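You operate a simulated robot arm through the tools that you are given. There is no shell and no other tool.

You are at the controls of a simulated robot arm. One attempt, no reset.

## Task
Switch the light box off, clear its pane and rub off the smear.
Fine: tile on the bench; use the teal grip pad and put it back. What is to be rubbed or washed off counts as gone when no trace of it is left.
Where things are to end (x, y in the base frame): two-dot tile within 60 mm of [370, 350].

The check looks at the end state, three seconds after you hand in, the way a careful person would. Anything else that was tipped, shoved, dropped, spilled or broken makes it a failure.

## Robot
A 7-joint arm with a two-finger parallel gripper, fixed in place. Base frame: the origin is at the foot of the arm, x ahead of it, y to its left, z up. Units: mm, degrees, N and s.
With the tool pointing down near the work surface it reaches from about 320 to 740 mm from the base axis. Its first joint turns from -143.0 to 143.0 degrees. Payload 3 kg.
The tool frame sits at the grasp point between the pads (the TCP): z along the fingers, y along the line on which they close. The tips reach 30 mm beyond it. Largest opening 94 mm; finger width 28, thickness 10; the body of the gripper, 50 by 96 mm, starts 55 mm behind the TCP.
Orientation is that of the tool frame in the base frame, as a unit quaternion [w, x, y, z]. With the fingers straight down and closing along the base's y, the tool's x points along the base's -x, its y along +y and its z along -z.

## Interface
- The arm moves only by the tool play_rows. Its argument "increments" is a list of rows, each an object of numbers (a shift or turn left out is 0, a gripper value left out holds the last): "dx", "dy", "dz": the shift along the base's x, y, z in mm; "ax", "ay", "az": the turn, a rotation vector about the base's x, y, z in degrees. In form: [{"dx": .., "dy": .., "dz": .., "ax": .., "ay": .., "az": ..}, ...]. A call has 1 to 20 rows; each row is the pose to reach, as a shift and turn from the pose commanded when the call began. "fingers" is the opening, from 0 (shut) to 1 (fully open), set as the call begins (left out, the last holds). Each row takes 0.2 s and may step no farther than 50 mm and 8.6 degrees from the row before; otherwise, or with a gripper value out of range, the whole call is refused. Where a pose cannot be reached the arm comes as near as it can. A force on the tool above 90 N (or 10 N above the force at the start of the call, whichever is more), or a blocked arm, ends the call early, and 0.2 s more pass. The fingers move at their own pace (about 45 mm/s each) and stop on an object; they squeeze with about 40 N. The grip force told is the motor's: it shows also when the fingers shut on nothing. Time passes only in rows, and 0.2 s behind the last, so rows that repeat a pose let the fingers close. The reply holds the time, the measured pose of the TCP, the force on the tool along the base axes, the opening and the grip force, in the units named above and with some noise, with the torque about the TCP (base axes, N m) and any sound that the robot's microphone picked up.
- Cameras (640 x 400 px; columns grow to the right, rows downward): "scene" is fixed at [219.1, -513.3, 1534.3]; the picture's right is [0.80, -0.60, 0.00], its down [-0.48, -0.63, -0.60] and it looks along [0.37, 0.48, -0.80] (base axes); focal length 248 px, centre (320, 200). "wrist" rides on the gripper at [76, 14, -102] in the tool frame; the picture's right is [-0.18, 0.98, 0.00], its down [-0.75, -0.14, -0.64] and it looks along [-0.63, -0.12, 0.77] (tool axes); focal length 243 px, centre (320, 200). There is no depth. A picture from a camera that has moved, and an enlarged one, comes with that camera's place and axes in the base frame and with its lens. The place of the scene camera against the robot may be out by one fixed shift of up to 25 mm in any direction.
- camera(camera): a new picture of that camera. The clock stands still meanwhile.
- raise_lower(by): slides the trunk up (or, below 0, down) by that many mm; the arm rides with it, the base frame stays. It gives what a move gives, with no picture.
- zoom(camera, box): a new picture of the part [left, top, right, bottom] of that camera's present view, enlarged. The clock stands still meanwhile.
- hand_in(): hands the job in; it is judged then, once.

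Nothing tells you positions but the pictures and the camera data. Unless the task says otherwise, let go and move clear before handing in.

The tools are called after "Emit:" as name(argument=value, ...) on one line, values as JSON. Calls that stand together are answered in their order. play_rows: Moves the arm, as the interface text tells. Its arguments: {"type":"object","properties":{"increments":{"type":"array"},"fingers":{"type":"number"}},"required":["increments"]} The other tools are called the same way: raise_lower (by) slides the trunk up or down; camera (camera) takes a picture; zoom (camera, box) takes an enlarged picture of a part of a camera's view; hand_in () hands the job in.

At the start:

```text
time: 0.0
eef_pos: [548.5, 307.0, 1097.8]
tcp_rot: [0.0, 0.0, 1.0, -0.001]
force: [0.2, 0.1, -0.9]
torque: [-0.04, 0.01, 0.01]
opening: 94.0
gripper_force: 0.1
trunk travel left (down, up): [-175.0, 215.0]
```

scene: 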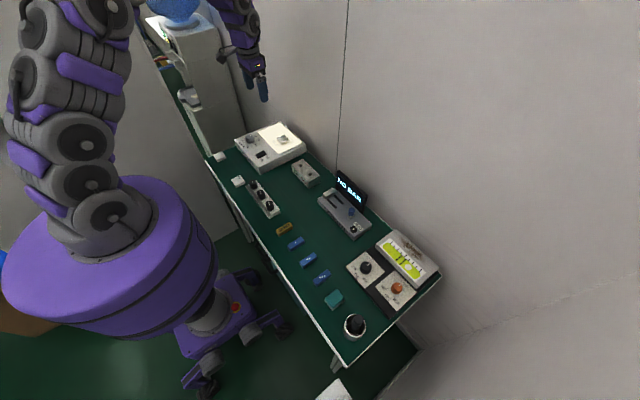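
wrist: 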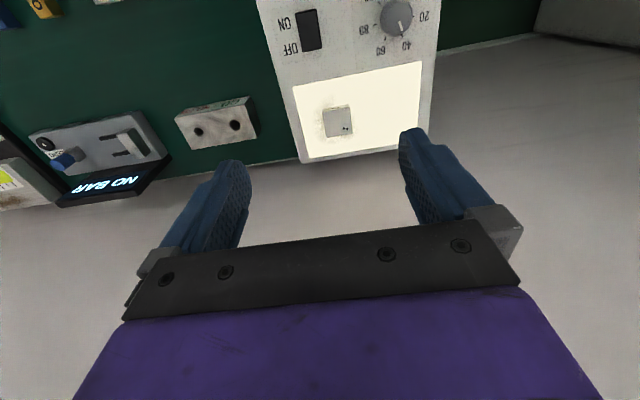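

I see a bench with a light box (lit pane with a tile on it, an ON/OFF switch and a dial), several devices, and a teal pad near the far end. I'll take enlarged pictures first to locate everything.

Emit:
zoom(camera="scene", box=[200, 110, 340, 200])

Emit:
zoom(camera="scene", box=[270, 220, 450, 370])

Emit:
zoom(camera="wrist", box=[240, 0, 460, 170])

Emit:
camera(camera="wrist")

```text
4.44 times, centred on (270, 155) of scene
camera zoom: at [219.1, -513.3, 1534.3], right [0.8, -0.6, 0.0], down [-0.48, -0.63, -0.6], along [0.37, 0.48, -0.8], focal length 1104 px, centre (542, 400)
```

zoom: 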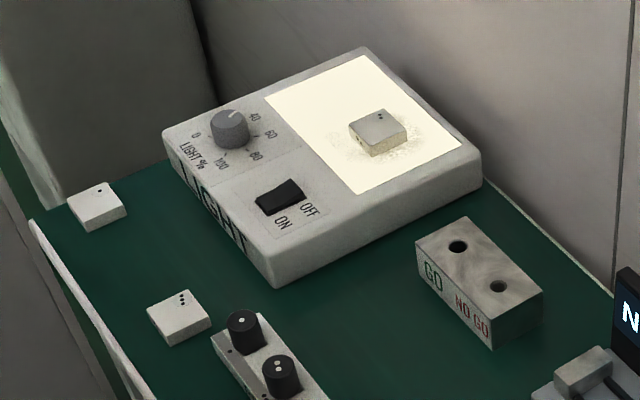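

```text
2.67 times, centred on (360, 295) of scene
camera zoom: at [219.1, -513.3, 1534.3], right [0.8, -0.6, 0.0], down [-0.48, -0.63, -0.6], along [0.37, 0.48, -0.8], focal length 663 px, centre (213, -53)
```

zoom: 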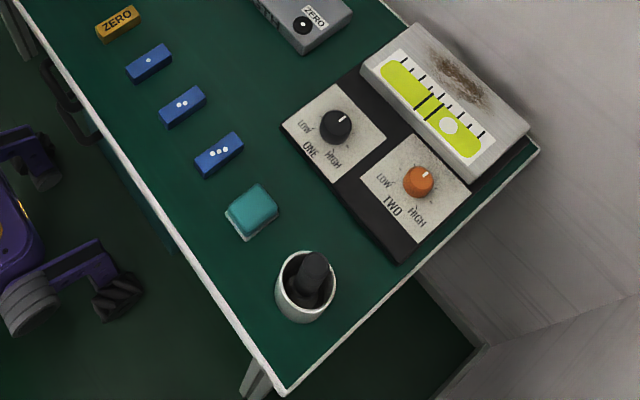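

```text
2.35 times, centred on (350, 85) of wrist
camera zoom: at [473.0, 321.8, 1200.7], right [0.18, 0.98, 0.0], down [0.75, -0.14, 0.64], along [0.63, -0.12, -0.77], focal length 571 px, centre (249, 471)
```

zoom: 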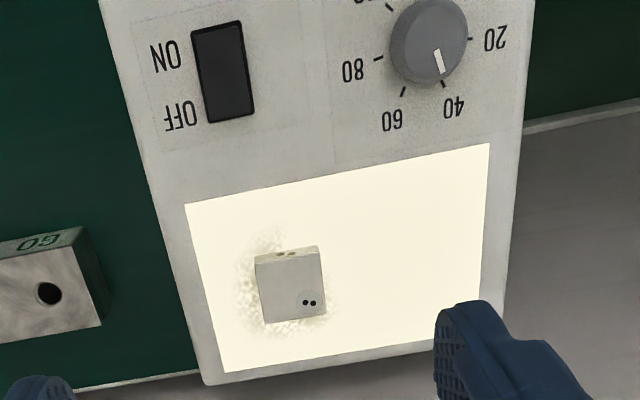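

```text
taken
camera wrist: at [473.0, 321.8, 1200.7], right [0.18, 0.98, 0.0], down [0.75, -0.14, 0.64], along [0.63, -0.12, -0.77], focal length 243 px, centre (320, 200)
```

wrist: 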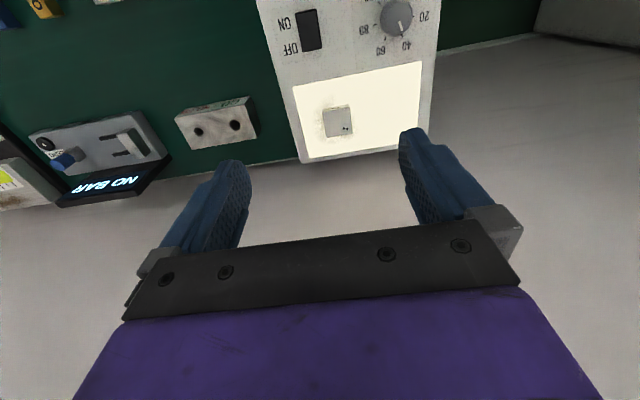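

The tile sits on the lit pane near (644, 321, 780), and the smear is around and under it. I'll move the wrist camera back and up slightly to view the near part of the bench and get heights.

Emit:
play_rows(increments=[{"dx": -30}, {"dx": -60}, {"dx": -90}, {"dx": -120}, {"dx": -150}, {"dx": -150}], fingers=1)

Emit:
camera(camera="wrist")

```text
time: 1.4
eef_pos: [397.4, 304.3, 1101.1]
tcp_rot: [0.0, 0.001, 1.0, 0.001]
force: [-0.5, 0.2, -0.3]
torque: [0.0, 0.01, -0.01]
opening: 93.7
gripper_force: 0.0
trunk travel left (down, up): [-175.0, 215.0]
```

```text
taken
camera wrist: at [321.7, 319.8, 1203.4], right [0.18, 0.98, 0.0], down [0.75, -0.14, 0.64], along [0.63, -0.12, -0.77], focal length 243 px, centre (320, 200)
```

wrist: 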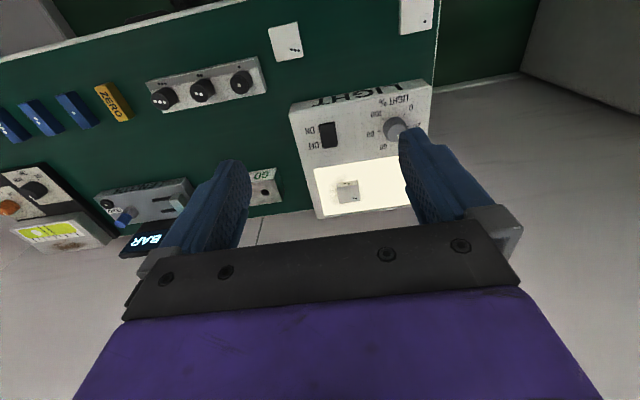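

Bench top is at about z≈730, the other tiles sit at about (370, 457) and (370, 255), so the target [370, 350] lies between them. The rocker switch is near (507, 298); I'll look at it and at the teal pad more closely.

Emit:
zoom(camera="wrist", box=[280, 70, 440, 220])

Emit:
zoom(camera="scene", box=[245, 120, 305, 165])

Emit:
zoom(camera="scene", box=[310, 270, 380, 350])

```text
2.67 times, centred on (360, 145) of wrist
camera zoom: at [321.7, 319.8, 1203.4], right [0.18, 0.98, 0.0], down [0.75, -0.14, 0.64], along [0.63, -0.12, -0.77], focal length 647 px, centre (213, 347)
```

zoom: 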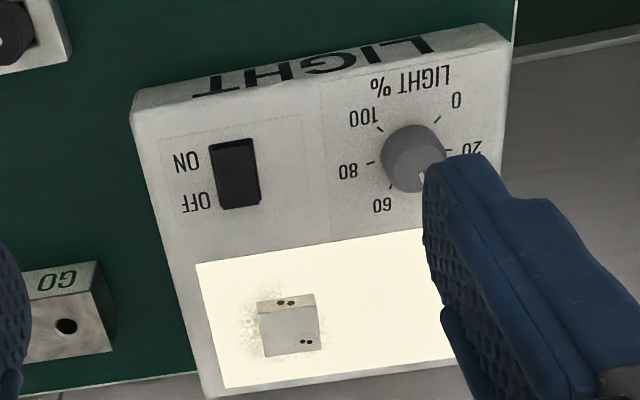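

```text
8.89 times, centred on (275, 142) of scene
camera zoom: at [219.1, -513.3, 1534.3], right [0.8, -0.6, 0.0], down [-0.48, -0.63, -0.6], along [0.37, 0.48, -0.8], focal length 2209 px, centre (720, 711)
```

zoom: 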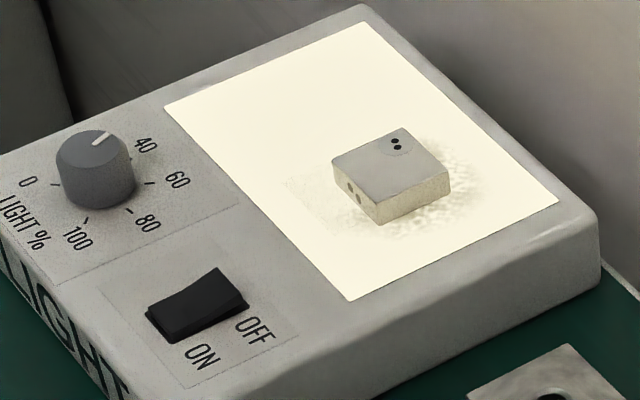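

```text
5.00 times, centred on (345, 310) of scene
camera zoom: at [219.1, -513.3, 1534.3], right [0.8, -0.6, 0.0], down [-0.48, -0.63, -0.6], along [0.37, 0.48, -0.8], focal length 1242 px, centre (195, -350)
```

zoom: 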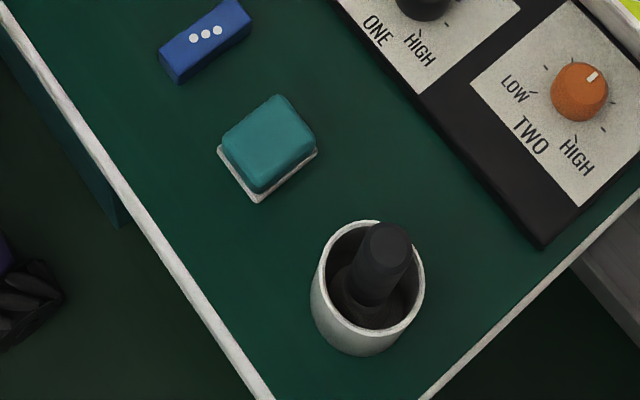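

Comparing the two wrist views suggests the tile top is nearer z≈810 than 780, so the scene camera's offset matters. I'll shift sideways to get a clean wrist-only baseline for the heights.

Emit:
play_rows(increments=[{"dy": -30}, {"dy": -60}, {"dy": -90}, {"dy": -120}, {"dy": -150}, {"dy": -150}, {"dy": -150}])

Emit:
zoom(camera="wrist", box=[320, 0, 640, 200])

Emit:
camera(camera="wrist")

```text
time: 3.0
eef_pos: [398.2, 153.2, 1100.0]
tcp_rot: [0.0, 0.0, 1.0, 0.0]
force: [0.2, 0.3, 0.8]
torque: [0.0, 0.01, 0.01]
opening: 94.2
gripper_force: 0.1
trunk travel left (down, up): [-175.0, 215.0]
```

```text
2.00 times, centred on (480, 100) of wrist
camera zoom: at [321.4, 169.4, 1201.9], right [0.18, 0.98, 0.0], down [0.75, -0.14, 0.64], along [0.63, -0.12, -0.77], focal length 485 px, centre (0, 400)
```

zoom: 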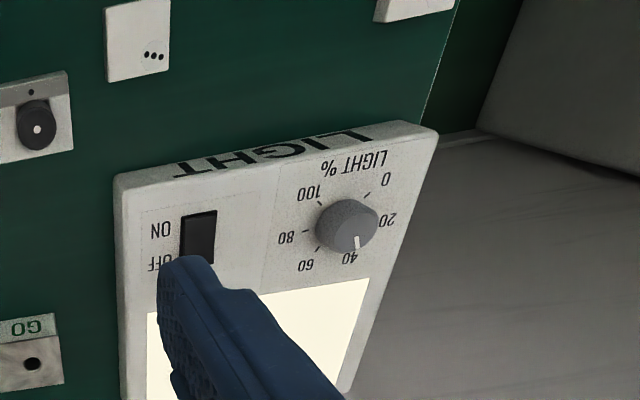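

```text
taken
camera wrist: at [321.4, 169.4, 1201.9], right [0.18, 0.98, 0.0], down [0.75, -0.14, 0.64], along [0.63, -0.12, -0.77], focal length 243 px, centre (320, 200)
```

wrist: 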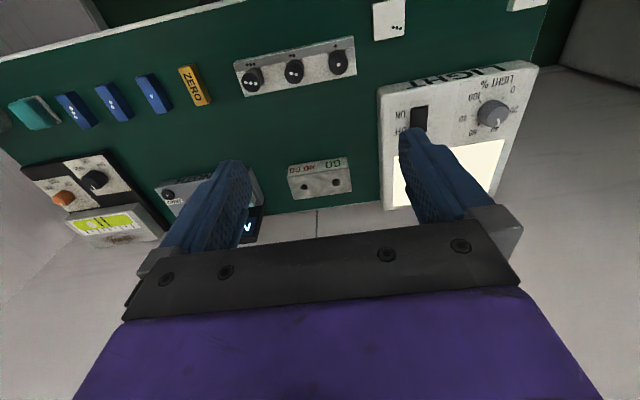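

Wrist-only estimates: bench top z≈760, light-box top z≈800, tile centred about (636, 322) with top at ≈815, and the smear spans about ±40 mm around it. The rocker's OFF end is raised at about (524, 302, 813). Next I close the fingers and hover over that end.

Emit:
play_rows(increments=[{"dx": 24, "dy": 30}, {"dx": 48, "dy": 60}, {"dx": 72, "dy": 90}, {"dx": 96, "dy": 120}, {"dx": 124, "dy": 149}, {"dx": 124, "dy": 149, "dz": -40}, {"dx": 124, "dy": 149, "dz": -80}, {"dx": 124, "dy": 149, "dz": -120}, {"dx": 124, "dy": 149, "dz": -160}, {"dx": 124, "dy": 149, "dz": -200}, {"dx": 124, "dy": 149, "dz": -200}, {"dx": 124, "dy": 149, "dz": -200}], fingers=0)

Emit:
camera(camera="wrist")

Emit:
zoom(camera="scene", box=[220, 80, 320, 180])

```text
time: 5.6
eef_pos: [520.8, 304.2, 897.8]
tcp_rot: [0.0, 0.0, 1.0, 0.0]
force: [-0.1, 0.2, 0.1]
torque: [0.0, -0.01, 0.01]
opening: 0.0
gripper_force: 33.0
trunk travel left (down, up): [-175.0, 215.0]
```

```text
taken
camera wrist: at [445.0, 319.6, 1001.1], right [0.18, 0.98, 0.0], down [0.75, -0.14, 0.64], along [0.63, -0.12, -0.77], focal length 243 px, centre (320, 200)
```

wrist: 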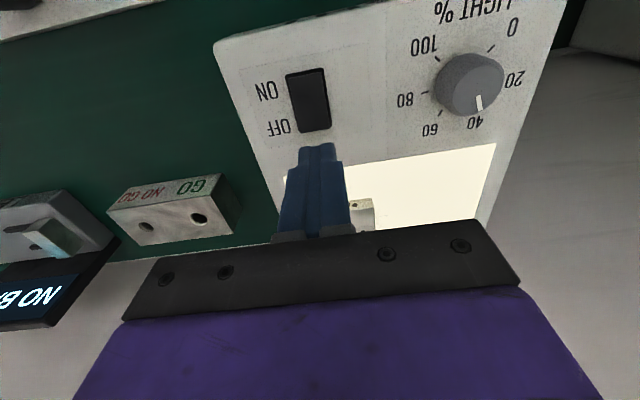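

```text
4.00 times, centred on (270, 130) of scene
camera zoom: at [219.1, -513.3, 1534.3], right [0.8, -0.6, 0.0], down [-0.48, -0.63, -0.6], along [0.37, 0.48, -0.8], focal length 994 px, centre (520, 480)
```

zoom: 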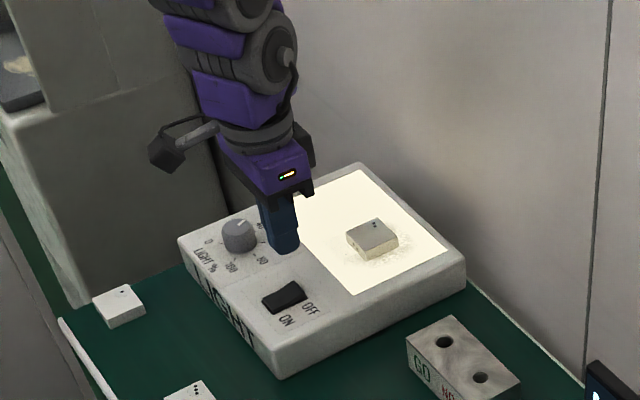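

The tips hover right above the OFF end, with the switch geometry confirmed. I'll lower to just above the rocker, then press in small steps.

Emit:
play_rows(increments=[{"dx": 1, "dy": -2, "dz": -15}, {"dx": 1, "dy": -2, "dz": -30}, {"dx": 1, "dy": -2, "dz": -42}, {"dx": 1, "dy": -2, "dz": -48}, {"dx": 1, "dy": -2, "dz": -48}])

Emit:
camera(camera="wrist")

Emit:
zoom(camera="scene", box=[250, 110, 310, 170])

```text
time: 6.8
eef_pos: [522.8, 302.0, 851.4]
tcp_rot: [0.0, 0.0, 1.0, 0.001]
force: [0.3, 0.7, -0.3]
torque: [0.01, -0.01, 0.03]
opening: 0.1
gripper_force: 32.8
trunk travel left (down, up): [-175.0, 215.0]
```

```text
taken
camera wrist: at [446.5, 317.0, 953.9], right [0.18, 0.98, 0.0], down [0.75, -0.14, 0.64], along [0.63, -0.12, -0.77], focal length 243 px, centre (320, 200)
```

wrist: 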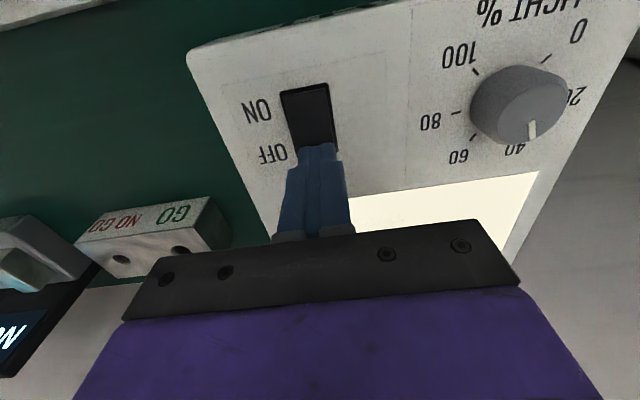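

```text
6.67 times, centred on (280, 140) of scene
camera zoom: at [219.1, -513.3, 1534.3], right [0.8, -0.6, 0.0], down [-0.48, -0.63, -0.6], along [0.37, 0.48, -0.8], focal length 1657 px, centre (587, 600)
```

zoom: 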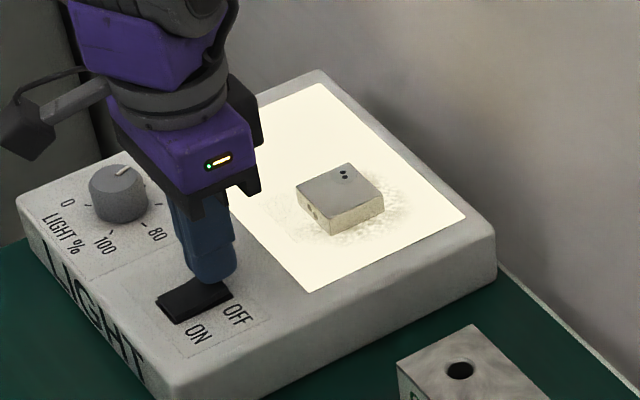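

Tips are just above the OFF end of the rocker. I'll press down in 2 mm steps.

Emit:
play_rows(increments=[{"dz": -2}, {"dz": -4}, {"dz": -6}, {"dz": -7}])

```text
time: 7.8
eef_pos: [522.3, 301.1, 846.7]
tcp_rot: [0.003, 0.001, 1.0, 0.002]
force: [3.0, 0.0, 32.9]
torque: [-0.01, 0.37, -0.32]
opening: 0.0
gripper_force: 33.2
trunk travel left (down, up): [-175.0, 215.0]
```

The tips met resistance at about 33 N. I'll check whether the light has gone off.

Emit:
zoom(camera="scene", box=[250, 110, 310, 170])

Emit:
camera(camera="wrist")

```text
6.67 times, centred on (280, 140) of scene
camera zoom: at [219.1, -513.3, 1534.3], right [0.8, -0.6, 0.0], down [-0.48, -0.63, -0.6], along [0.37, 0.48, -0.8], focal length 1657 px, centre (587, 600)
```

zoom: 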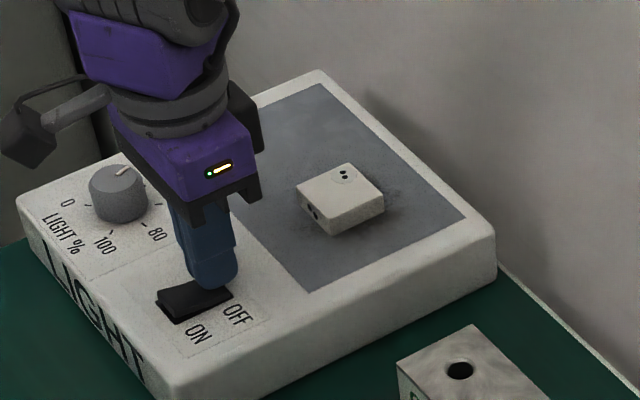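

```text
taken
camera wrist: at [445.6, 316.4, 949.2], right [0.19, 0.98, 0.0], down [0.75, -0.14, 0.65], along [0.64, -0.12, -0.76], focal length 243 px, centre (320, 200)
```

wrist: 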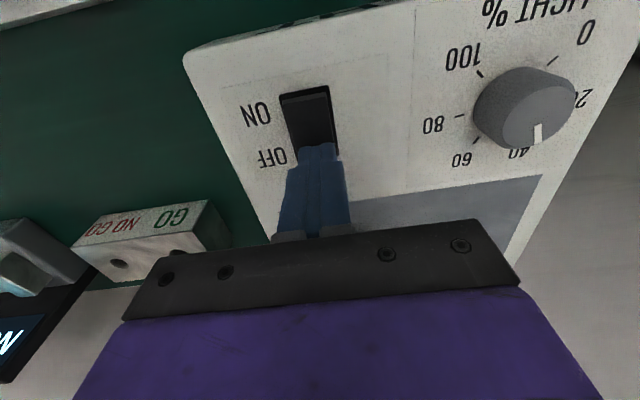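

The pane has gone dark. I'll lift off slowly and confirm that it stays off.

Emit:
play_rows(increments=[{"dz": 8}, {"dz": 25}, {"dz": 60}, {"dz": 90}, {"dz": 90}])

Emit:
zoom(camera="scene", box=[250, 110, 310, 170])

Emit:
zoom(camera="wrist", box=[210, 0, 530, 240])

```text
time: 9.0
eef_pos: [521.6, 303.6, 933.1]
tcp_rot: [0.0, 0.0, 1.0, 0.0]
force: [0.6, 0.0, 0.6]
torque: [0.03, -0.01, 0.0]
opening: 0.1
gripper_force: 32.8
trunk travel left (down, up): [-175.0, 215.0]
```

```text
6.67 times, centred on (280, 140) of scene
camera zoom: at [219.1, -513.3, 1534.3], right [0.8, -0.6, 0.0], down [-0.48, -0.63, -0.6], along [0.37, 0.48, -0.8], focal length 1657 px, centre (587, 600)
```

zoom: 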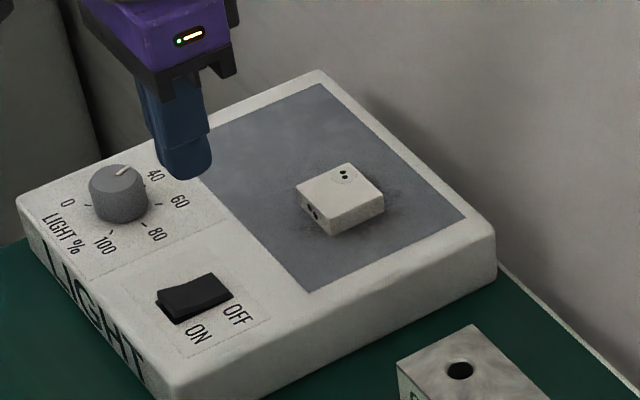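

```text
1.67 times, centred on (370, 120) of wrist
camera zoom: at [445.9, 318.5, 1036.1], right [0.18, 0.98, 0.0], down [0.75, -0.14, 0.64], along [0.63, -0.12, -0.77], focal length 404 px, centre (237, 333)
```

zoom: 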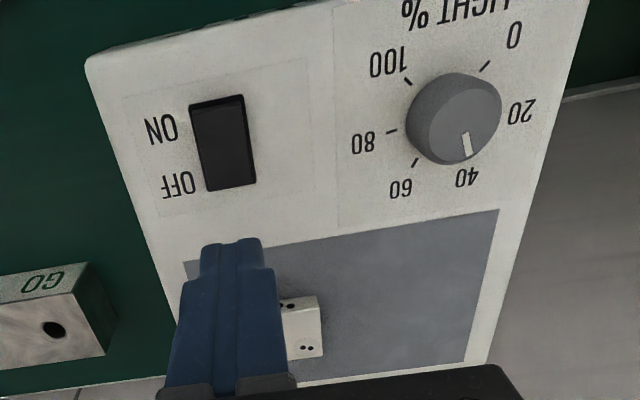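

Switched off and latched. Now I open the gripper and hover above the two-dot tile.

Emit:
play_rows(increments=[{"dx": 30, "dy": 5}, {"dx": 60, "dy": 10}, {"dx": 90, "dy": 15}, {"dx": 113, "dy": 20}, {"dx": 113, "dy": 20, "dz": -20}, {"dx": 113, "dy": 20, "dz": -40}, {"dx": 113, "dy": 20, "dz": -40}, {"dx": 113, "dy": 20, "dz": -40}], fingers=1)

Emit:
camera(camera="wrist")

Emit:
zoom(camera="scene", box=[240, 90, 320, 170])

```text
time: 10.8
eef_pos: [637.3, 320.2, 893.0]
tcp_rot: [0.0, 0.0, 1.0, 0.001]
force: [-1.2, 0.4, 0.1]
torque: [-0.03, -0.02, 0.0]
opening: 94.0
gripper_force: 0.0
trunk travel left (down, up): [-175.0, 215.0]
```

```text
taken
camera wrist: at [560.3, 336.6, 996.7], right [0.18, 0.98, 0.0], down [0.75, -0.14, 0.64], along [0.63, -0.12, -0.77], focal length 243 px, centre (320, 200)
```

wrist: 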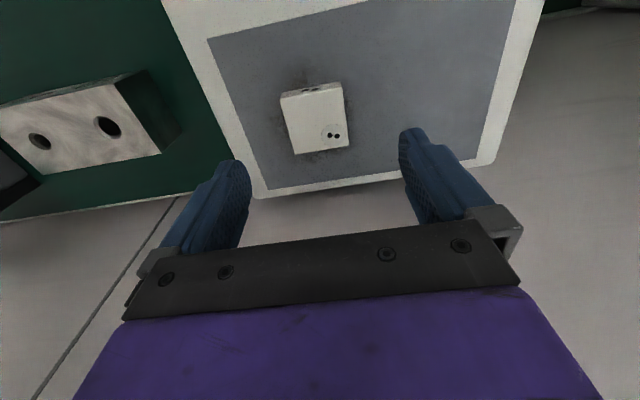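

```text
5.00 times, centred on (280, 130) of scene
camera zoom: at [219.1, -513.3, 1534.3], right [0.8, -0.6, 0.0], down [-0.48, -0.63, -0.6], along [0.37, 0.48, -0.8], focal length 1242 px, centre (520, 550)
```

zoom: 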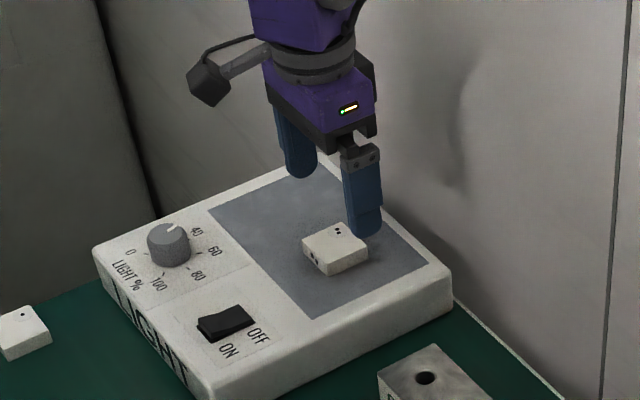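

The tile is centred between the fingers with its edges parallel to the axes. I'll descend most of the way, then check the tip height against the pane.

Emit:
play_rows(increments=[{"dz": -15}, {"dz": -30}, {"dz": -42}, {"dz": -50}, {"dz": -50}])

Emit:
camera(camera="wrist")

Emit:
zoom(camera="scene", box=[250, 110, 310, 160])

```text
time: 12.0
eef_pos: [634.8, 323.0, 843.4]
tcp_rot: [0.0, 0.0, 1.0, 0.0]
force: [-1.1, -0.4, -0.5]
torque: [0.0, -0.02, 0.01]
opening: 93.8
gripper_force: 0.1
trunk travel left (down, up): [-175.0, 215.0]
```

```text
taken
camera wrist: at [558.7, 337.5, 946.3], right [0.18, 0.98, 0.0], down [0.75, -0.14, 0.64], along [0.63, -0.12, -0.77], focal length 243 px, centre (320, 200)
```

wrist: 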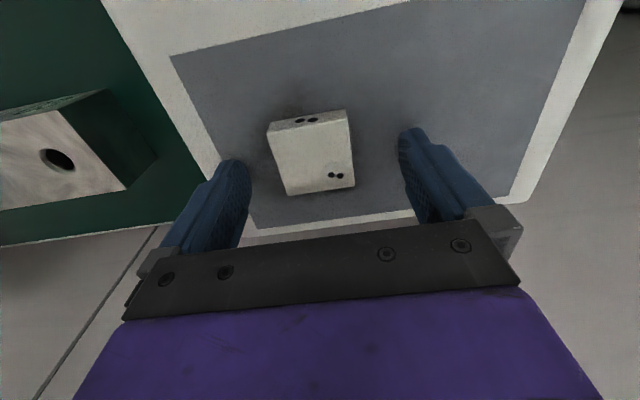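

```text
8.00 times, centred on (280, 135) of scene
camera zoom: at [219.1, -513.3, 1534.3], right [0.8, -0.6, 0.0], down [-0.48, -0.63, -0.6], along [0.37, 0.48, -0.8], focal length 1988 px, centre (640, 720)
```

zoom: 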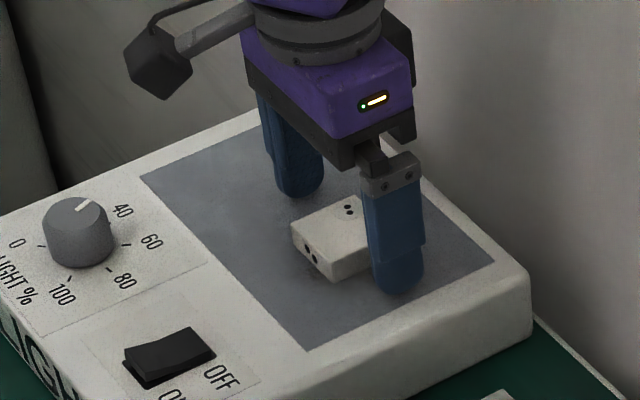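

The tips are near the pane; I'll creep down in small steps while watching the force.

Emit:
play_rows(increments=[{"dz": -2}, {"dz": -4}, {"dz": -4}])

Emit:
zoom(camera="scene", box=[265, 115, 305, 150])

```text
time: 12.8
eef_pos: [635.0, 322.4, 840.6]
tcp_rot: [0.0, 0.0, 1.0, 0.0]
force: [1.2, 0.0, -0.3]
torque: [-0.01, -0.02, -0.03]
opening: 94.2
gripper_force: 0.1
trunk travel left (down, up): [-175.0, 215.0]
```

```text
11.43 times, centred on (285, 132) of scene
camera zoom: at [219.1, -513.3, 1534.3], right [0.8, -0.6, 0.0], down [-0.48, -0.63, -0.6], along [0.37, 0.48, -0.8], focal length 2840 px, centre (720, 971)
```

zoom: 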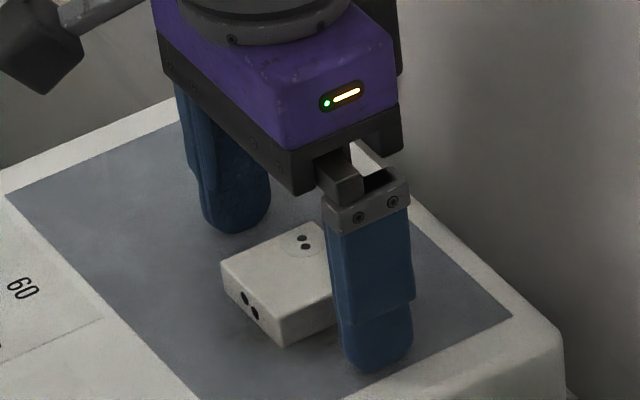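

Emit:
play_rows(increments=[{"dz": -1.5}, {"dz": -3}, {"dz": -3}])

```text
time: 13.6
eef_pos: [635.6, 321.1, 840.4]
tcp_rot: [0.003, 0.0, 1.0, 0.001]
force: [1.0, 0.5, 25.6]
torque: [-1.25, 0.3, 0.04]
opening: 93.1
gripper_force: 0.1
trunk travel left (down, up): [-175.0, 215.0]
```

Light contact with the pane at TCP z≈839.5 (pane ≈ 809). I back off 3 mm and then close on the tile.

Emit:
play_rows(increments=[{"dz": 1.5}, {"dz": 3}, {"dz": 3}], fingers=1)

Emit:
play_rows(increments=[{"dz": 0}, {"dz": 0}, {"dz": 0}, {"dz": 0}, {"dz": 0}, {"dz": 0}], fingers=0)

Emit:
camera(camera="wrist")

```text
time: 14.4
eef_pos: [635.7, 321.1, 840.8]
tcp_rot: [0.0, 0.0, 1.0, 0.0]
force: [4.1, 1.8, 14.5]
torque: [-0.7, -0.08, 0.37]
opening: 93.5
gripper_force: 0.1
trunk travel left (down, up): [-175.0, 215.0]
```

```text
time: 15.8
eef_pos: [636.4, 320.8, 840.0]
tcp_rot: [0.0, 0.0, 1.0, 0.0]
force: [-0.9, -4.3, 5.1]
torque: [-0.31, 0.08, -0.07]
opening: 42.9
gripper_force: 40.1
trunk travel left (down, up): [-175.0, 215.0]
```

```text
taken
camera wrist: at [558.8, 335.9, 942.5], right [0.18, 0.98, 0.0], down [0.75, -0.14, 0.64], along [0.63, -0.12, -0.77], focal length 243 px, centre (320, 200)
```

wrist: 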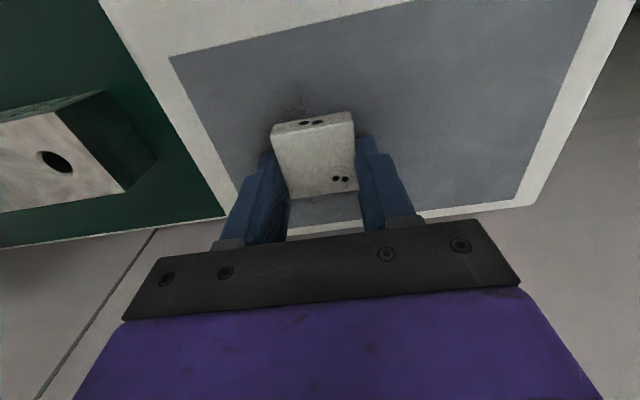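

The tile is gripped (42.9 mm). I lift it and carry it over to the target spot.

Emit:
play_rows(increments=[{"dz": 10}, {"dz": 30}, {"dz": 60}, {"dz": 90}, {"dx": -35, "dy": 4, "dz": 90}, {"dx": -75, "dy": 8, "dz": 90}, {"dx": -115, "dy": 12, "dz": 90}, {"dx": -155, "dy": 16, "dz": 90}, {"dx": -195, "dy": 20, "dz": 90}, {"dx": -235, "dy": 25, "dz": 90}, {"dx": -266, "dy": 29, "dz": 90}, {"dx": -266, "dy": 29, "dz": 90}])

Emit:
camera(camera="wrist")

Emit:
camera(camera="scene")

```text
time: 18.4
eef_pos: [370.6, 352.0, 928.3]
tcp_rot: [0.0, 0.0, 1.0, 0.001]
force: [0.4, 0.2, -1.1]
torque: [0.0, -0.01, 0.0]
opening: 43.1
gripper_force: 39.7
trunk travel left (down, up): [-175.0, 215.0]
```

```text
taken
camera wrist: at [294.1, 366.9, 1031.1], right [0.18, 0.98, 0.0], down [0.75, -0.14, 0.64], along [0.63, -0.12, -0.77], focal length 243 px, centre (320, 200)
```

wrist: 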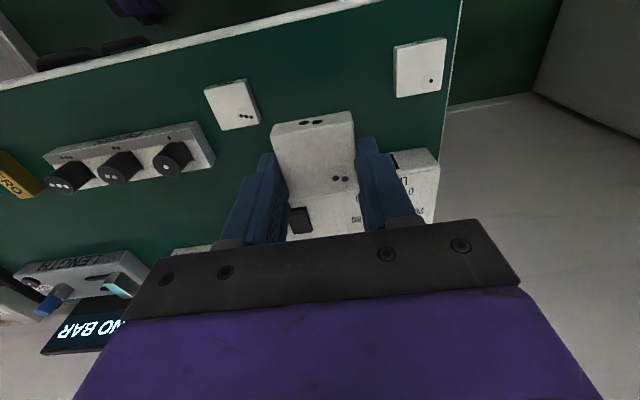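

```text
taken
```

scene: 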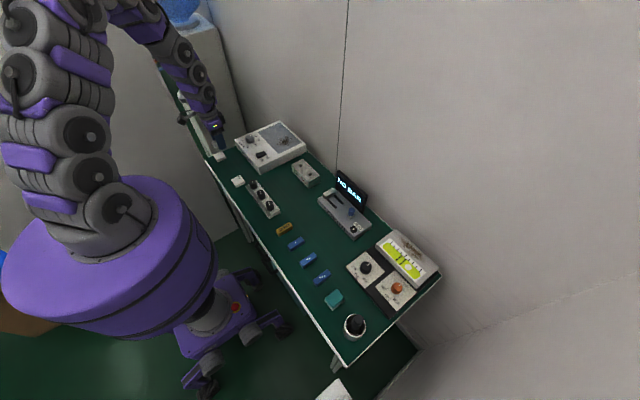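

The tile is above [370, 350], between the other two tiles with clear space around it. I lower it to just above the bench.

Emit:
play_rows(increments=[{"dy": -1, "dz": -30}, {"dy": -1, "dz": -60}, {"dy": -1, "dz": -90}, {"dy": -1, "dz": -108}, {"dy": -1, "dz": -108}])

Emit:
play_rows(increments=[{"dz": -2}, {"dz": -4}, {"dz": -6}, {"dz": -8}])

Emit:
zoom(camera="scene", box=[190, 120, 270, 200])

```text
time: 19.6
eef_pos: [369.5, 350.0, 823.0]
tcp_rot: [0.001, 0.0, 1.0, 0.0]
force: [-1.5, 0.8, -0.3]
torque: [0.02, -0.02, 0.0]
opening: 43.0
gripper_force: 39.4
trunk travel left (down, up): [-175.0, 215.0]
```

```text
time: 20.6
eef_pos: [369.3, 350.4, 815.0]
tcp_rot: [0.0, 0.0, 1.0, 0.0]
force: [0.0, -0.3, -0.3]
torque: [0.0, -0.01, -0.01]
opening: 43.0
gripper_force: 40.2
trunk travel left (down, up): [-175.0, 215.0]
```

```text
5.00 times, centred on (230, 160) of scene
camera zoom: at [219.1, -513.3, 1534.3], right [0.8, -0.6, 0.0], down [-0.48, -0.63, -0.6], along [0.37, 0.48, -0.8], focal length 1242 px, centre (770, 400)
```

zoom: 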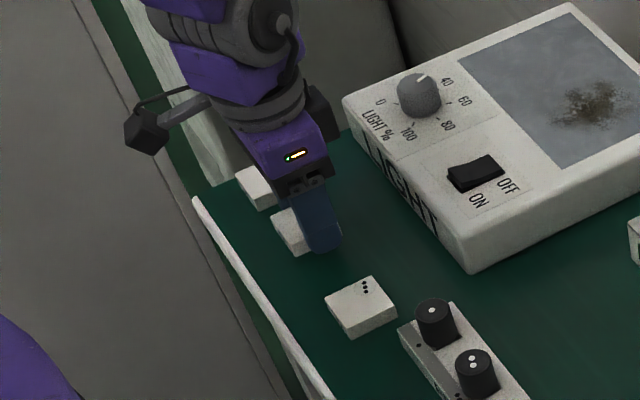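

Not yet on the bench; the smear is plainly visible on the pane now. I continue to lower in small steps.

Emit:
play_rows(increments=[{"dz": -2}, {"dz": -4}, {"dz": -6}, {"dz": -8}])

Emit:
play_rows(increments=[{"dz": -1.5}, {"dz": -3}, {"dz": -3}])

```text
time: 21.6
eef_pos: [370.0, 350.1, 806.4]
tcp_rot: [0.0, 0.0, 1.0, 0.0]
force: [0.5, -0.3, -1.1]
torque: [0.0, 0.01, 0.01]
opening: 42.7
gripper_force: 39.8
trunk travel left (down, up): [-175.0, 215.0]
```

```text
time: 22.4
eef_pos: [369.4, 350.7, 803.7]
tcp_rot: [0.0, 0.0, 1.0, 0.0]
force: [-0.1, 0.7, -1.6]
torque: [0.0, -0.02, 0.03]
opening: 43.0
gripper_force: 39.9
trunk travel left (down, up): [-175.0, 215.0]
```

Emit:
play_rows(increments=[{"dz": -1.5}, {"dz": -3}, {"dz": -3}])

Emit:
zoom(camera="scene", box=[195, 130, 255, 190])

```text
time: 23.2
eef_pos: [370.2, 350.9, 801.2]
tcp_rot: [0.0, 0.001, 1.0, 0.0]
force: [0.4, -0.3, -0.9]
torque: [0.01, 0.01, -0.01]
opening: 43.2
gripper_force: 40.4
trunk travel left (down, up): [-175.0, 215.0]
```

```text
6.67 times, centred on (225, 160) of scene
camera zoom: at [219.1, -513.3, 1534.3], right [0.8, -0.6, 0.0], down [-0.48, -0.63, -0.6], along [0.37, 0.48, -0.8], focal length 1657 px, centre (953, 467)
```

zoom: 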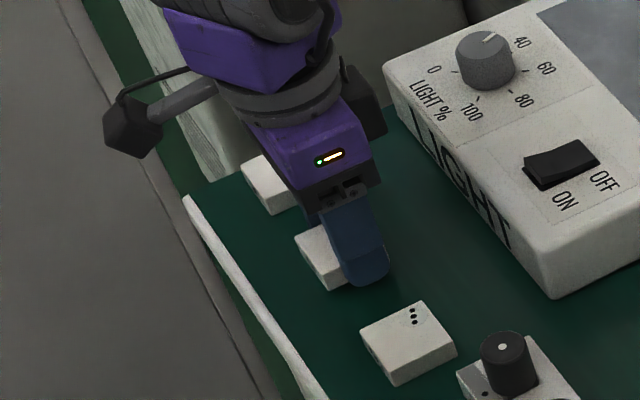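

Emit:
play_rows(increments=[{"dz": -1.5}, {"dz": -3}, {"dz": -3}])

Emit:
play_rows(increments=[{"dz": -1}, {"dz": -2}, {"dz": -2}])

```text
time: 24.0
eef_pos: [369.9, 349.5, 797.5]
tcp_rot: [0.0, 0.001, 1.0, 0.0]
force: [0.2, -0.4, -0.8]
torque: [0.01, -0.01, 0.0]
opening: 43.1
gripper_force: 40.2
trunk travel left (down, up): [-175.0, 215.0]
```

```text
time: 24.8
eef_pos: [370.1, 348.9, 795.4]
tcp_rot: [0.0, 0.0, 1.0, 0.0]
force: [0.6, -1.0, -1.3]
torque: [-0.02, 0.0, 0.0]
opening: 43.1
gripper_force: 39.9
trunk travel left (down, up): [-175.0, 215.0]
```

Emit:
play_rows(increments=[{"dz": -1}, {"dz": -2}, {"dz": -2}])

Emit:
play_rows(increments=[{"dz": -1}, {"dz": -2}, {"dz": -2}])

Emit:
zoom(camera="scene", box=[195, 130, 255, 190])

```text
time: 25.6
eef_pos: [369.1, 348.6, 792.9]
tcp_rot: [0.0, 0.0, 1.0, -0.001]
force: [0.2, -0.2, -0.2]
torque: [0.03, 0.01, 0.0]
opening: 43.1
gripper_force: 40.3
trunk travel left (down, up): [-175.0, 215.0]
```

```text
time: 26.4
eef_pos: [370.3, 350.7, 791.5]
tcp_rot: [0.0, 0.0, 1.0, 0.0]
force: [-0.1, -0.5, -1.0]
torque: [-0.02, 0.02, 0.0]
opening: 43.1
gripper_force: 39.9
trunk travel left (down, up): [-175.0, 215.0]
```

```text
6.67 times, centred on (225, 160) of scene
camera zoom: at [219.1, -513.3, 1534.3], right [0.8, -0.6, 0.0], down [-0.48, -0.63, -0.6], along [0.37, 0.48, -0.8], focal length 1657 px, centre (953, 467)
```

zoom: 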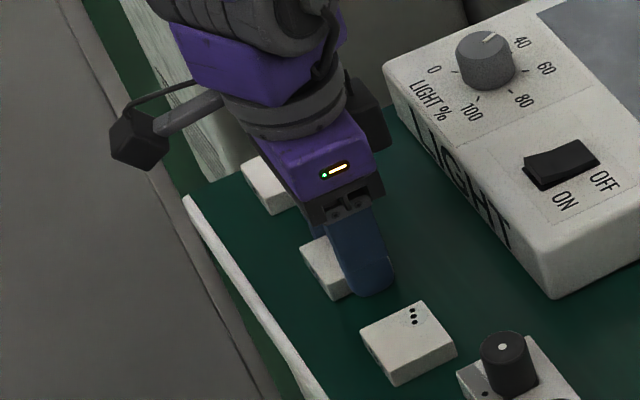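

Emit:
play_rows(increments=[{"dz": -1}, {"dz": -2}, {"dz": -2}])

Emit:
play_rows(increments=[{"dz": -1}, {"dz": -2}, {"dz": -2}])

```text
time: 27.2
eef_pos: [370.1, 349.9, 790.3]
tcp_rot: [-0.001, -0.001, 1.0, 0.001]
force: [-0.4, 0.1, 4.4]
torque: [-0.08, 0.06, -0.02]
opening: 42.7
gripper_force: 40.2
trunk travel left (down, up): [-175.0, 215.0]
```

```text
time: 28.0
eef_pos: [368.8, 349.1, 791.0]
tcp_rot: [0.001, 0.0, 1.0, 0.002]
force: [3.5, 1.3, 43.3]
torque: [-0.88, 0.67, -0.25]
opening: 42.8
gripper_force: 39.7
trunk travel left (down, up): [-175.0, 215.0]
```

The tile touches the bench at TCP z≈790 (bench ≈ 760). I relax by 2 mm, then open the fingers and lift.

Emit:
play_rows(increments=[{"dz": 1}, {"dz": 2}, {"dz": 2}])

Emit:
play_rows(increments=[{"dz": 0}, {"dz": 0}, {"dz": 0}, {"dz": 0}], fingers=0.75)

Emit:
play_rows(increments=[{"dz": 10}, {"dz": 40}, {"dz": 80}, {"dz": 120}, {"dz": 150}, {"dz": 150}])

Emit:
zoom(camera="scene", box=[195, 110, 315, 200])

Emit:
camera(camera="wrist")

```text
time: 28.8
eef_pos: [369.5, 350.7, 790.1]
tcp_rot: [0.001, 0.0, 1.0, 0.001]
force: [9.3, 1.7, 34.5]
torque: [-0.52, 0.07, 0.34]
opening: 43.1
gripper_force: 40.1
trunk travel left (down, up): [-175.0, 215.0]
```

```text
time: 29.8
eef_pos: [368.4, 350.2, 788.8]
tcp_rot: [0.0, 0.0, 1.0, 0.001]
force: [5.6, 34.5, 37.9]
torque: [-0.03, 0.35, -0.26]
opening: 50.5
gripper_force: 0.0
trunk travel left (down, up): [-175.0, 215.0]
```

```text
time: 31.2
eef_pos: [368.6, 349.3, 938.9]
tcp_rot: [0.0, 0.0, 1.0, -0.001]
force: [-0.3, 0.1, 0.1]
torque: [0.04, 0.02, 0.0]
opening: 70.5
gripper_force: 0.1
trunk travel left (down, up): [-175.0, 215.0]
```

```text
4.44 times, centred on (255, 155) of scene
camera zoom: at [219.1, -513.3, 1534.3], right [0.8, -0.6, 0.0], down [-0.48, -0.63, -0.6], along [0.37, 0.48, -0.8], focal length 1104 px, centre (609, 400)
```

zoom: 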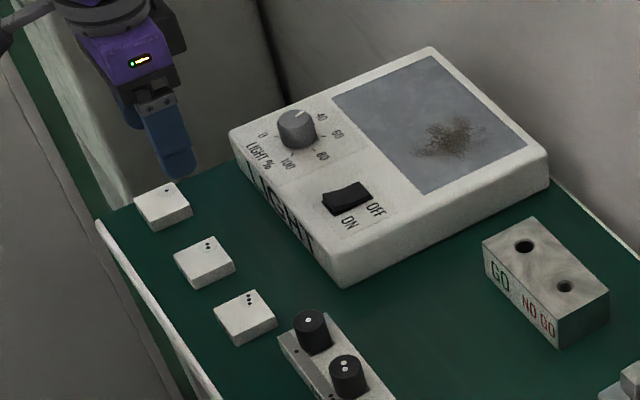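

```text
taken
camera wrist: at [293.3, 364.8, 1041.1], right [0.18, 0.98, 0.0], down [0.75, -0.14, 0.64], along [0.63, -0.12, -0.77], focal length 243 px, centre (320, 200)
```

wrist: 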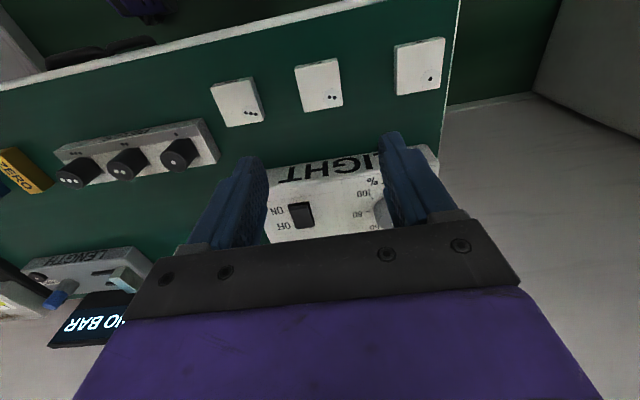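

The two-dot tile stands in its row at about (365, 350). Next I sweep over to the teal pad at about (385, −345), staying high.

Emit:
play_rows(increments=[{"dy": -25, "dz": 20}, {"dx": 1, "dy": -65, "dz": 30}, {"dx": 2, "dy": -110, "dz": 30}, {"dx": 3, "dy": -155, "dz": 30}, {"dx": 4, "dy": -200, "dz": 30}, {"dx": 5, "dy": -245, "dz": 30}, {"dx": 6, "dy": -290, "dz": 30}, {"dx": 7, "dy": -335, "dz": 30}, {"dx": 8, "dy": -380, "dz": 30}, {"dx": 9, "dy": -425, "dz": 30}, {"dx": 10, "dy": -470, "dz": 30}, {"dx": 11, "dy": -515, "dz": 30}, {"dx": 12, "dy": -560, "dz": 30}, {"dx": 13, "dy": -605, "dz": 30}, {"dx": 14, "dy": -645, "dz": 30}, {"dx": 15, "dy": -675, "dz": 30}, {"dx": 16, "dy": -694, "dz": 30}, {"dx": 16, "dy": -694, "dz": 30}], fingers=1)

Emit:
camera(camera="wrist")

Emit:
camera(camera="scene")

```text
time: 35.0
eef_pos: [385.9, -345.6, 971.6]
tcp_rot: [0.0, -0.001, 1.0, 0.0]
force: [0.3, -1.0, 0.3]
torque: [0.03, 0.0, -0.01]
opening: 93.8
gripper_force: 0.1
trunk travel left (down, up): [-175.0, 215.0]
```

```text
taken
camera wrist: at [309.7, -330.3, 1073.3], right [0.18, 0.98, 0.0], down [0.75, -0.14, 0.64], along [0.63, -0.12, -0.77], focal length 243 px, centre (320, 200)
```

wrist: 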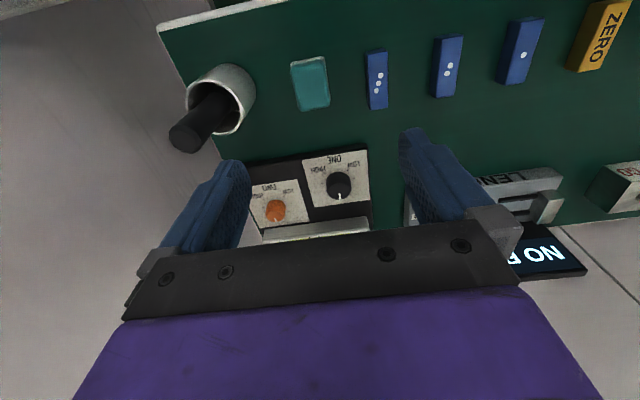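

```text
taken
```

scene: 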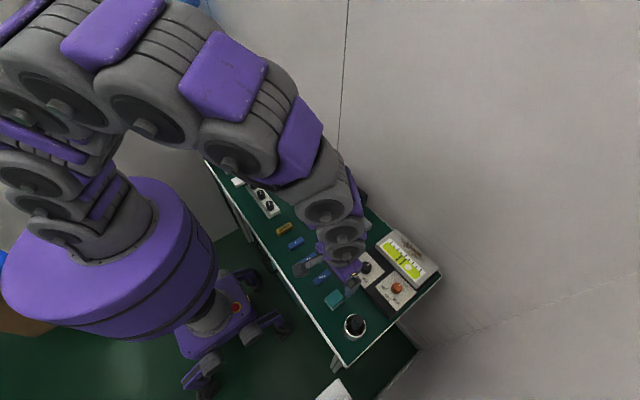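

Emit:
zoom(camera="wrist", box=[260, 30, 400, 130])

Emit:
zoom(camera="scene", box=[300, 250, 380, 350])

```text
4.00 times, centred on (330, 80) of wrist
camera zoom: at [309.7, -330.3, 1073.3], right [0.18, 0.98, 0.0], down [0.75, -0.14, 0.64], along [0.63, -0.12, -0.77], focal length 970 px, centre (280, 680)
```

zoom: 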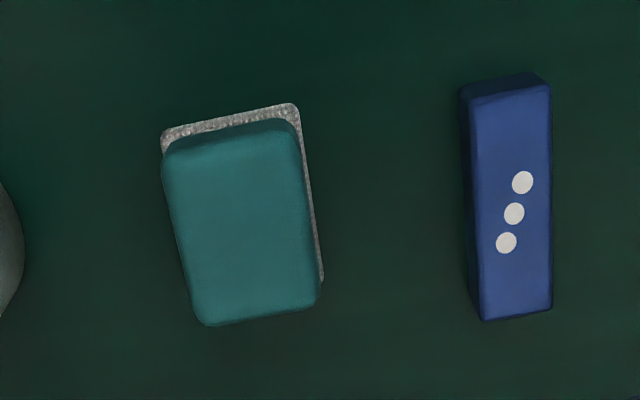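

```text
4.00 times, centred on (340, 300) of scene
camera zoom: at [219.1, -513.3, 1534.3], right [0.8, -0.6, 0.0], down [-0.48, -0.63, -0.6], along [0.37, 0.48, -0.8], focal length 994 px, centre (240, -200)
```

zoom: 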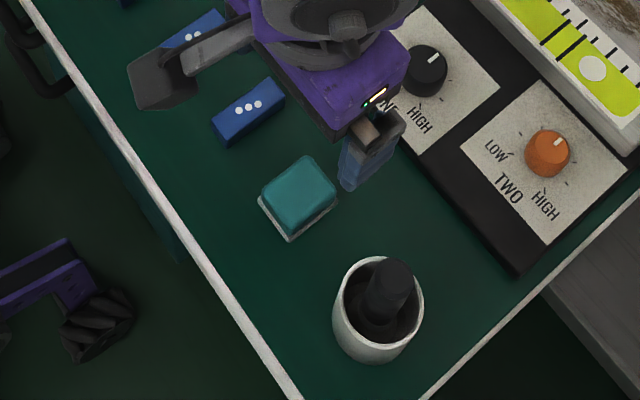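

The teal pad (≈40×50 mm, felt underneath) is centred at about (385, −355), aligned with the axes; the cup with its handle stands at about y −440 on its right. I align over the pad with a narrower opening and lower partway for a closer look.

Emit:
play_rows(increments=[{"dy": -5, "dz": -20}, {"dy": -9, "dz": -50}, {"dy": -9, "dz": -70}, {"dy": -9, "dz": -70}], fingers=0.68)

Emit:
camera(camera="wrist")

Emit:
zoom(camera="scene", box=[300, 250, 380, 350])

```text
time: 36.0
eef_pos: [385.3, -356.0, 900.1]
tcp_rot: [0.0, 0.001, 1.0, 0.001]
force: [0.2, 0.0, -0.5]
torque: [-0.01, 0.03, -0.01]
opening: 63.9
gripper_force: 0.0
trunk travel left (down, up): [-175.0, 215.0]
```

```text
taken
camera wrist: at [309.2, -341.1, 1002.7], right [0.18, 0.98, 0.0], down [0.75, -0.14, 0.64], along [0.63, -0.12, -0.77], focal length 243 px, centre (320, 200)
```

wrist: 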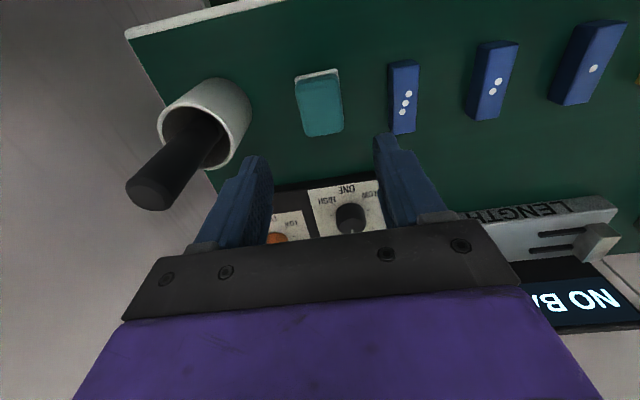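

```text
4.00 times, centred on (340, 300) of scene
camera zoom: at [219.1, -513.3, 1534.3], right [0.8, -0.6, 0.0], down [-0.48, -0.63, -0.6], along [0.37, 0.48, -0.8], focal length 994 px, centre (240, -200)
```

zoom: 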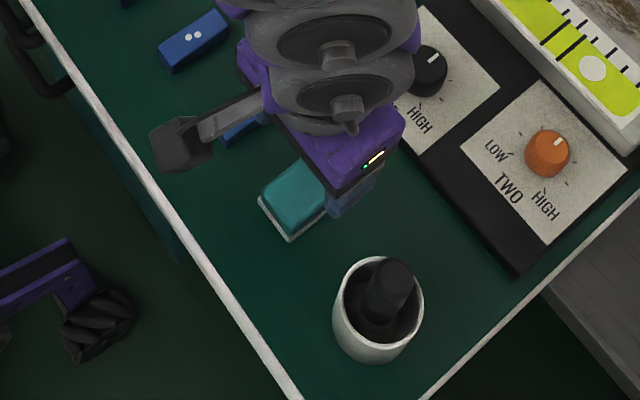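

The TCP is centred on the pad, and the cup handle top (≈ y −431, z 914) leaves about 15 mm clearance from the gripper body. I'll descend straight down around the pad.

Emit:
play_rows(increments=[{"dz": -25}, {"dz": -50}, {"dz": -70}, {"dz": -85}, {"dz": -93}, {"dz": -93}])

Emit:
camera(camera="wrist")

Emit:
zoom(camera="scene", box=[300, 250, 380, 350])

```text
time: 37.4
eef_pos: [384.6, -356.5, 806.3]
tcp_rot: [0.0, 0.0, 1.0, 0.002]
force: [0.0, -0.5, 0.1]
torque: [-0.01, -0.04, 0.03]
opening: 63.8
gripper_force: 0.1
trunk travel left (down, up): [-175.0, 215.0]
```

```text
taken
camera wrist: at [308.7, -340.0, 909.0], right [0.18, 0.98, 0.0], down [0.75, -0.14, 0.64], along [0.63, -0.12, -0.77], focal length 243 px, centre (320, 200)
```

wrist: 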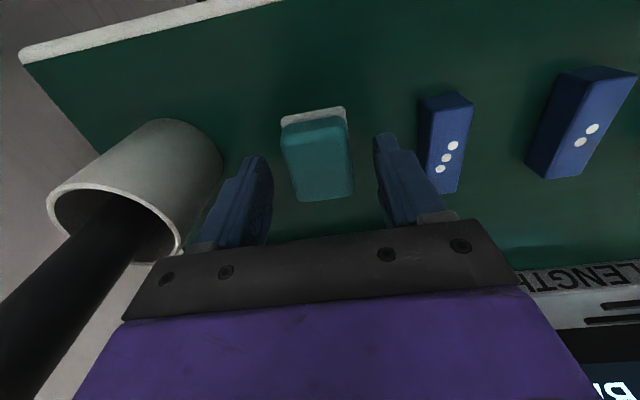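

```text
4.00 times, centred on (340, 300) of scene
camera zoom: at [219.1, -513.3, 1534.3], right [0.8, -0.6, 0.0], down [-0.48, -0.63, -0.6], along [0.37, 0.48, -0.8], focal length 994 px, centre (240, -200)
```

zoom: 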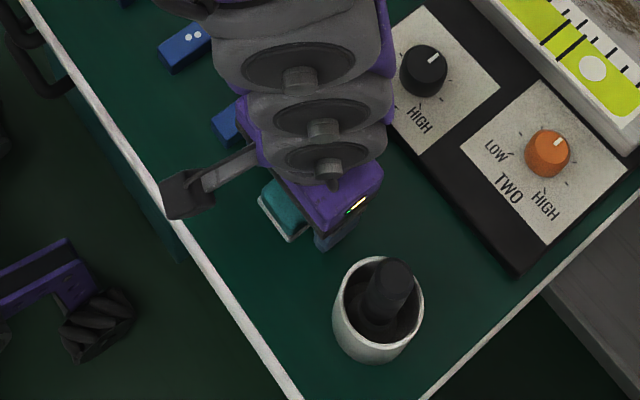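

The fingers straddle the pad evenly. I lower 9 mm more and close on the teal part.

Emit:
play_rows(increments=[{"dz": -3}, {"dz": -6}, {"dz": -9}, {"dz": -9}])

Emit:
play_rows(increments=[{"dz": 0}, {"dz": 0}, {"dz": 0}, {"dz": 0}, {"dz": 0}], fingers=0)

Emit:
camera(camera="wrist")

```text
time: 38.4
eef_pos: [384.8, -354.9, 797.0]
tcp_rot: [-0.001, 0.0, 1.0, 0.001]
force: [-0.1, 0.3, -0.3]
torque: [0.01, 0.02, -0.02]
opening: 64.0
gripper_force: 0.1
trunk travel left (down, up): [-175.0, 215.0]
```

```text
time: 39.6
eef_pos: [385.5, -354.5, 797.3]
tcp_rot: [0.002, 0.001, 1.0, 0.001]
force: [0.3, -1.7, 7.7]
torque: [-0.24, 0.06, 0.0]
opening: 36.6
gripper_force: 40.2
trunk travel left (down, up): [-175.0, 215.0]
```

```text
taken
camera wrist: at [309.0, -339.3, 900.3], right [0.18, 0.98, 0.0], down [0.75, -0.14, 0.64], along [0.63, -0.12, -0.77], focal length 243 px, centre (320, 200)
```

wrist: 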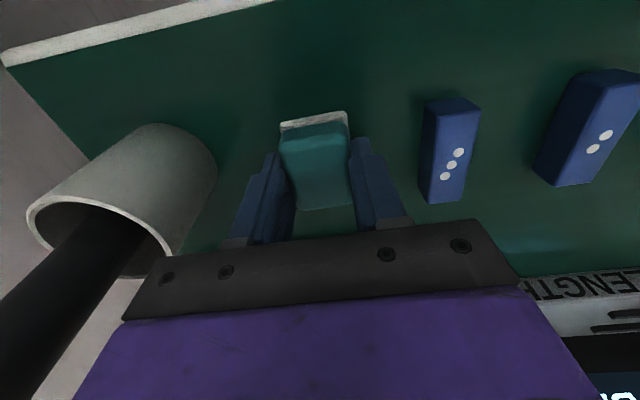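

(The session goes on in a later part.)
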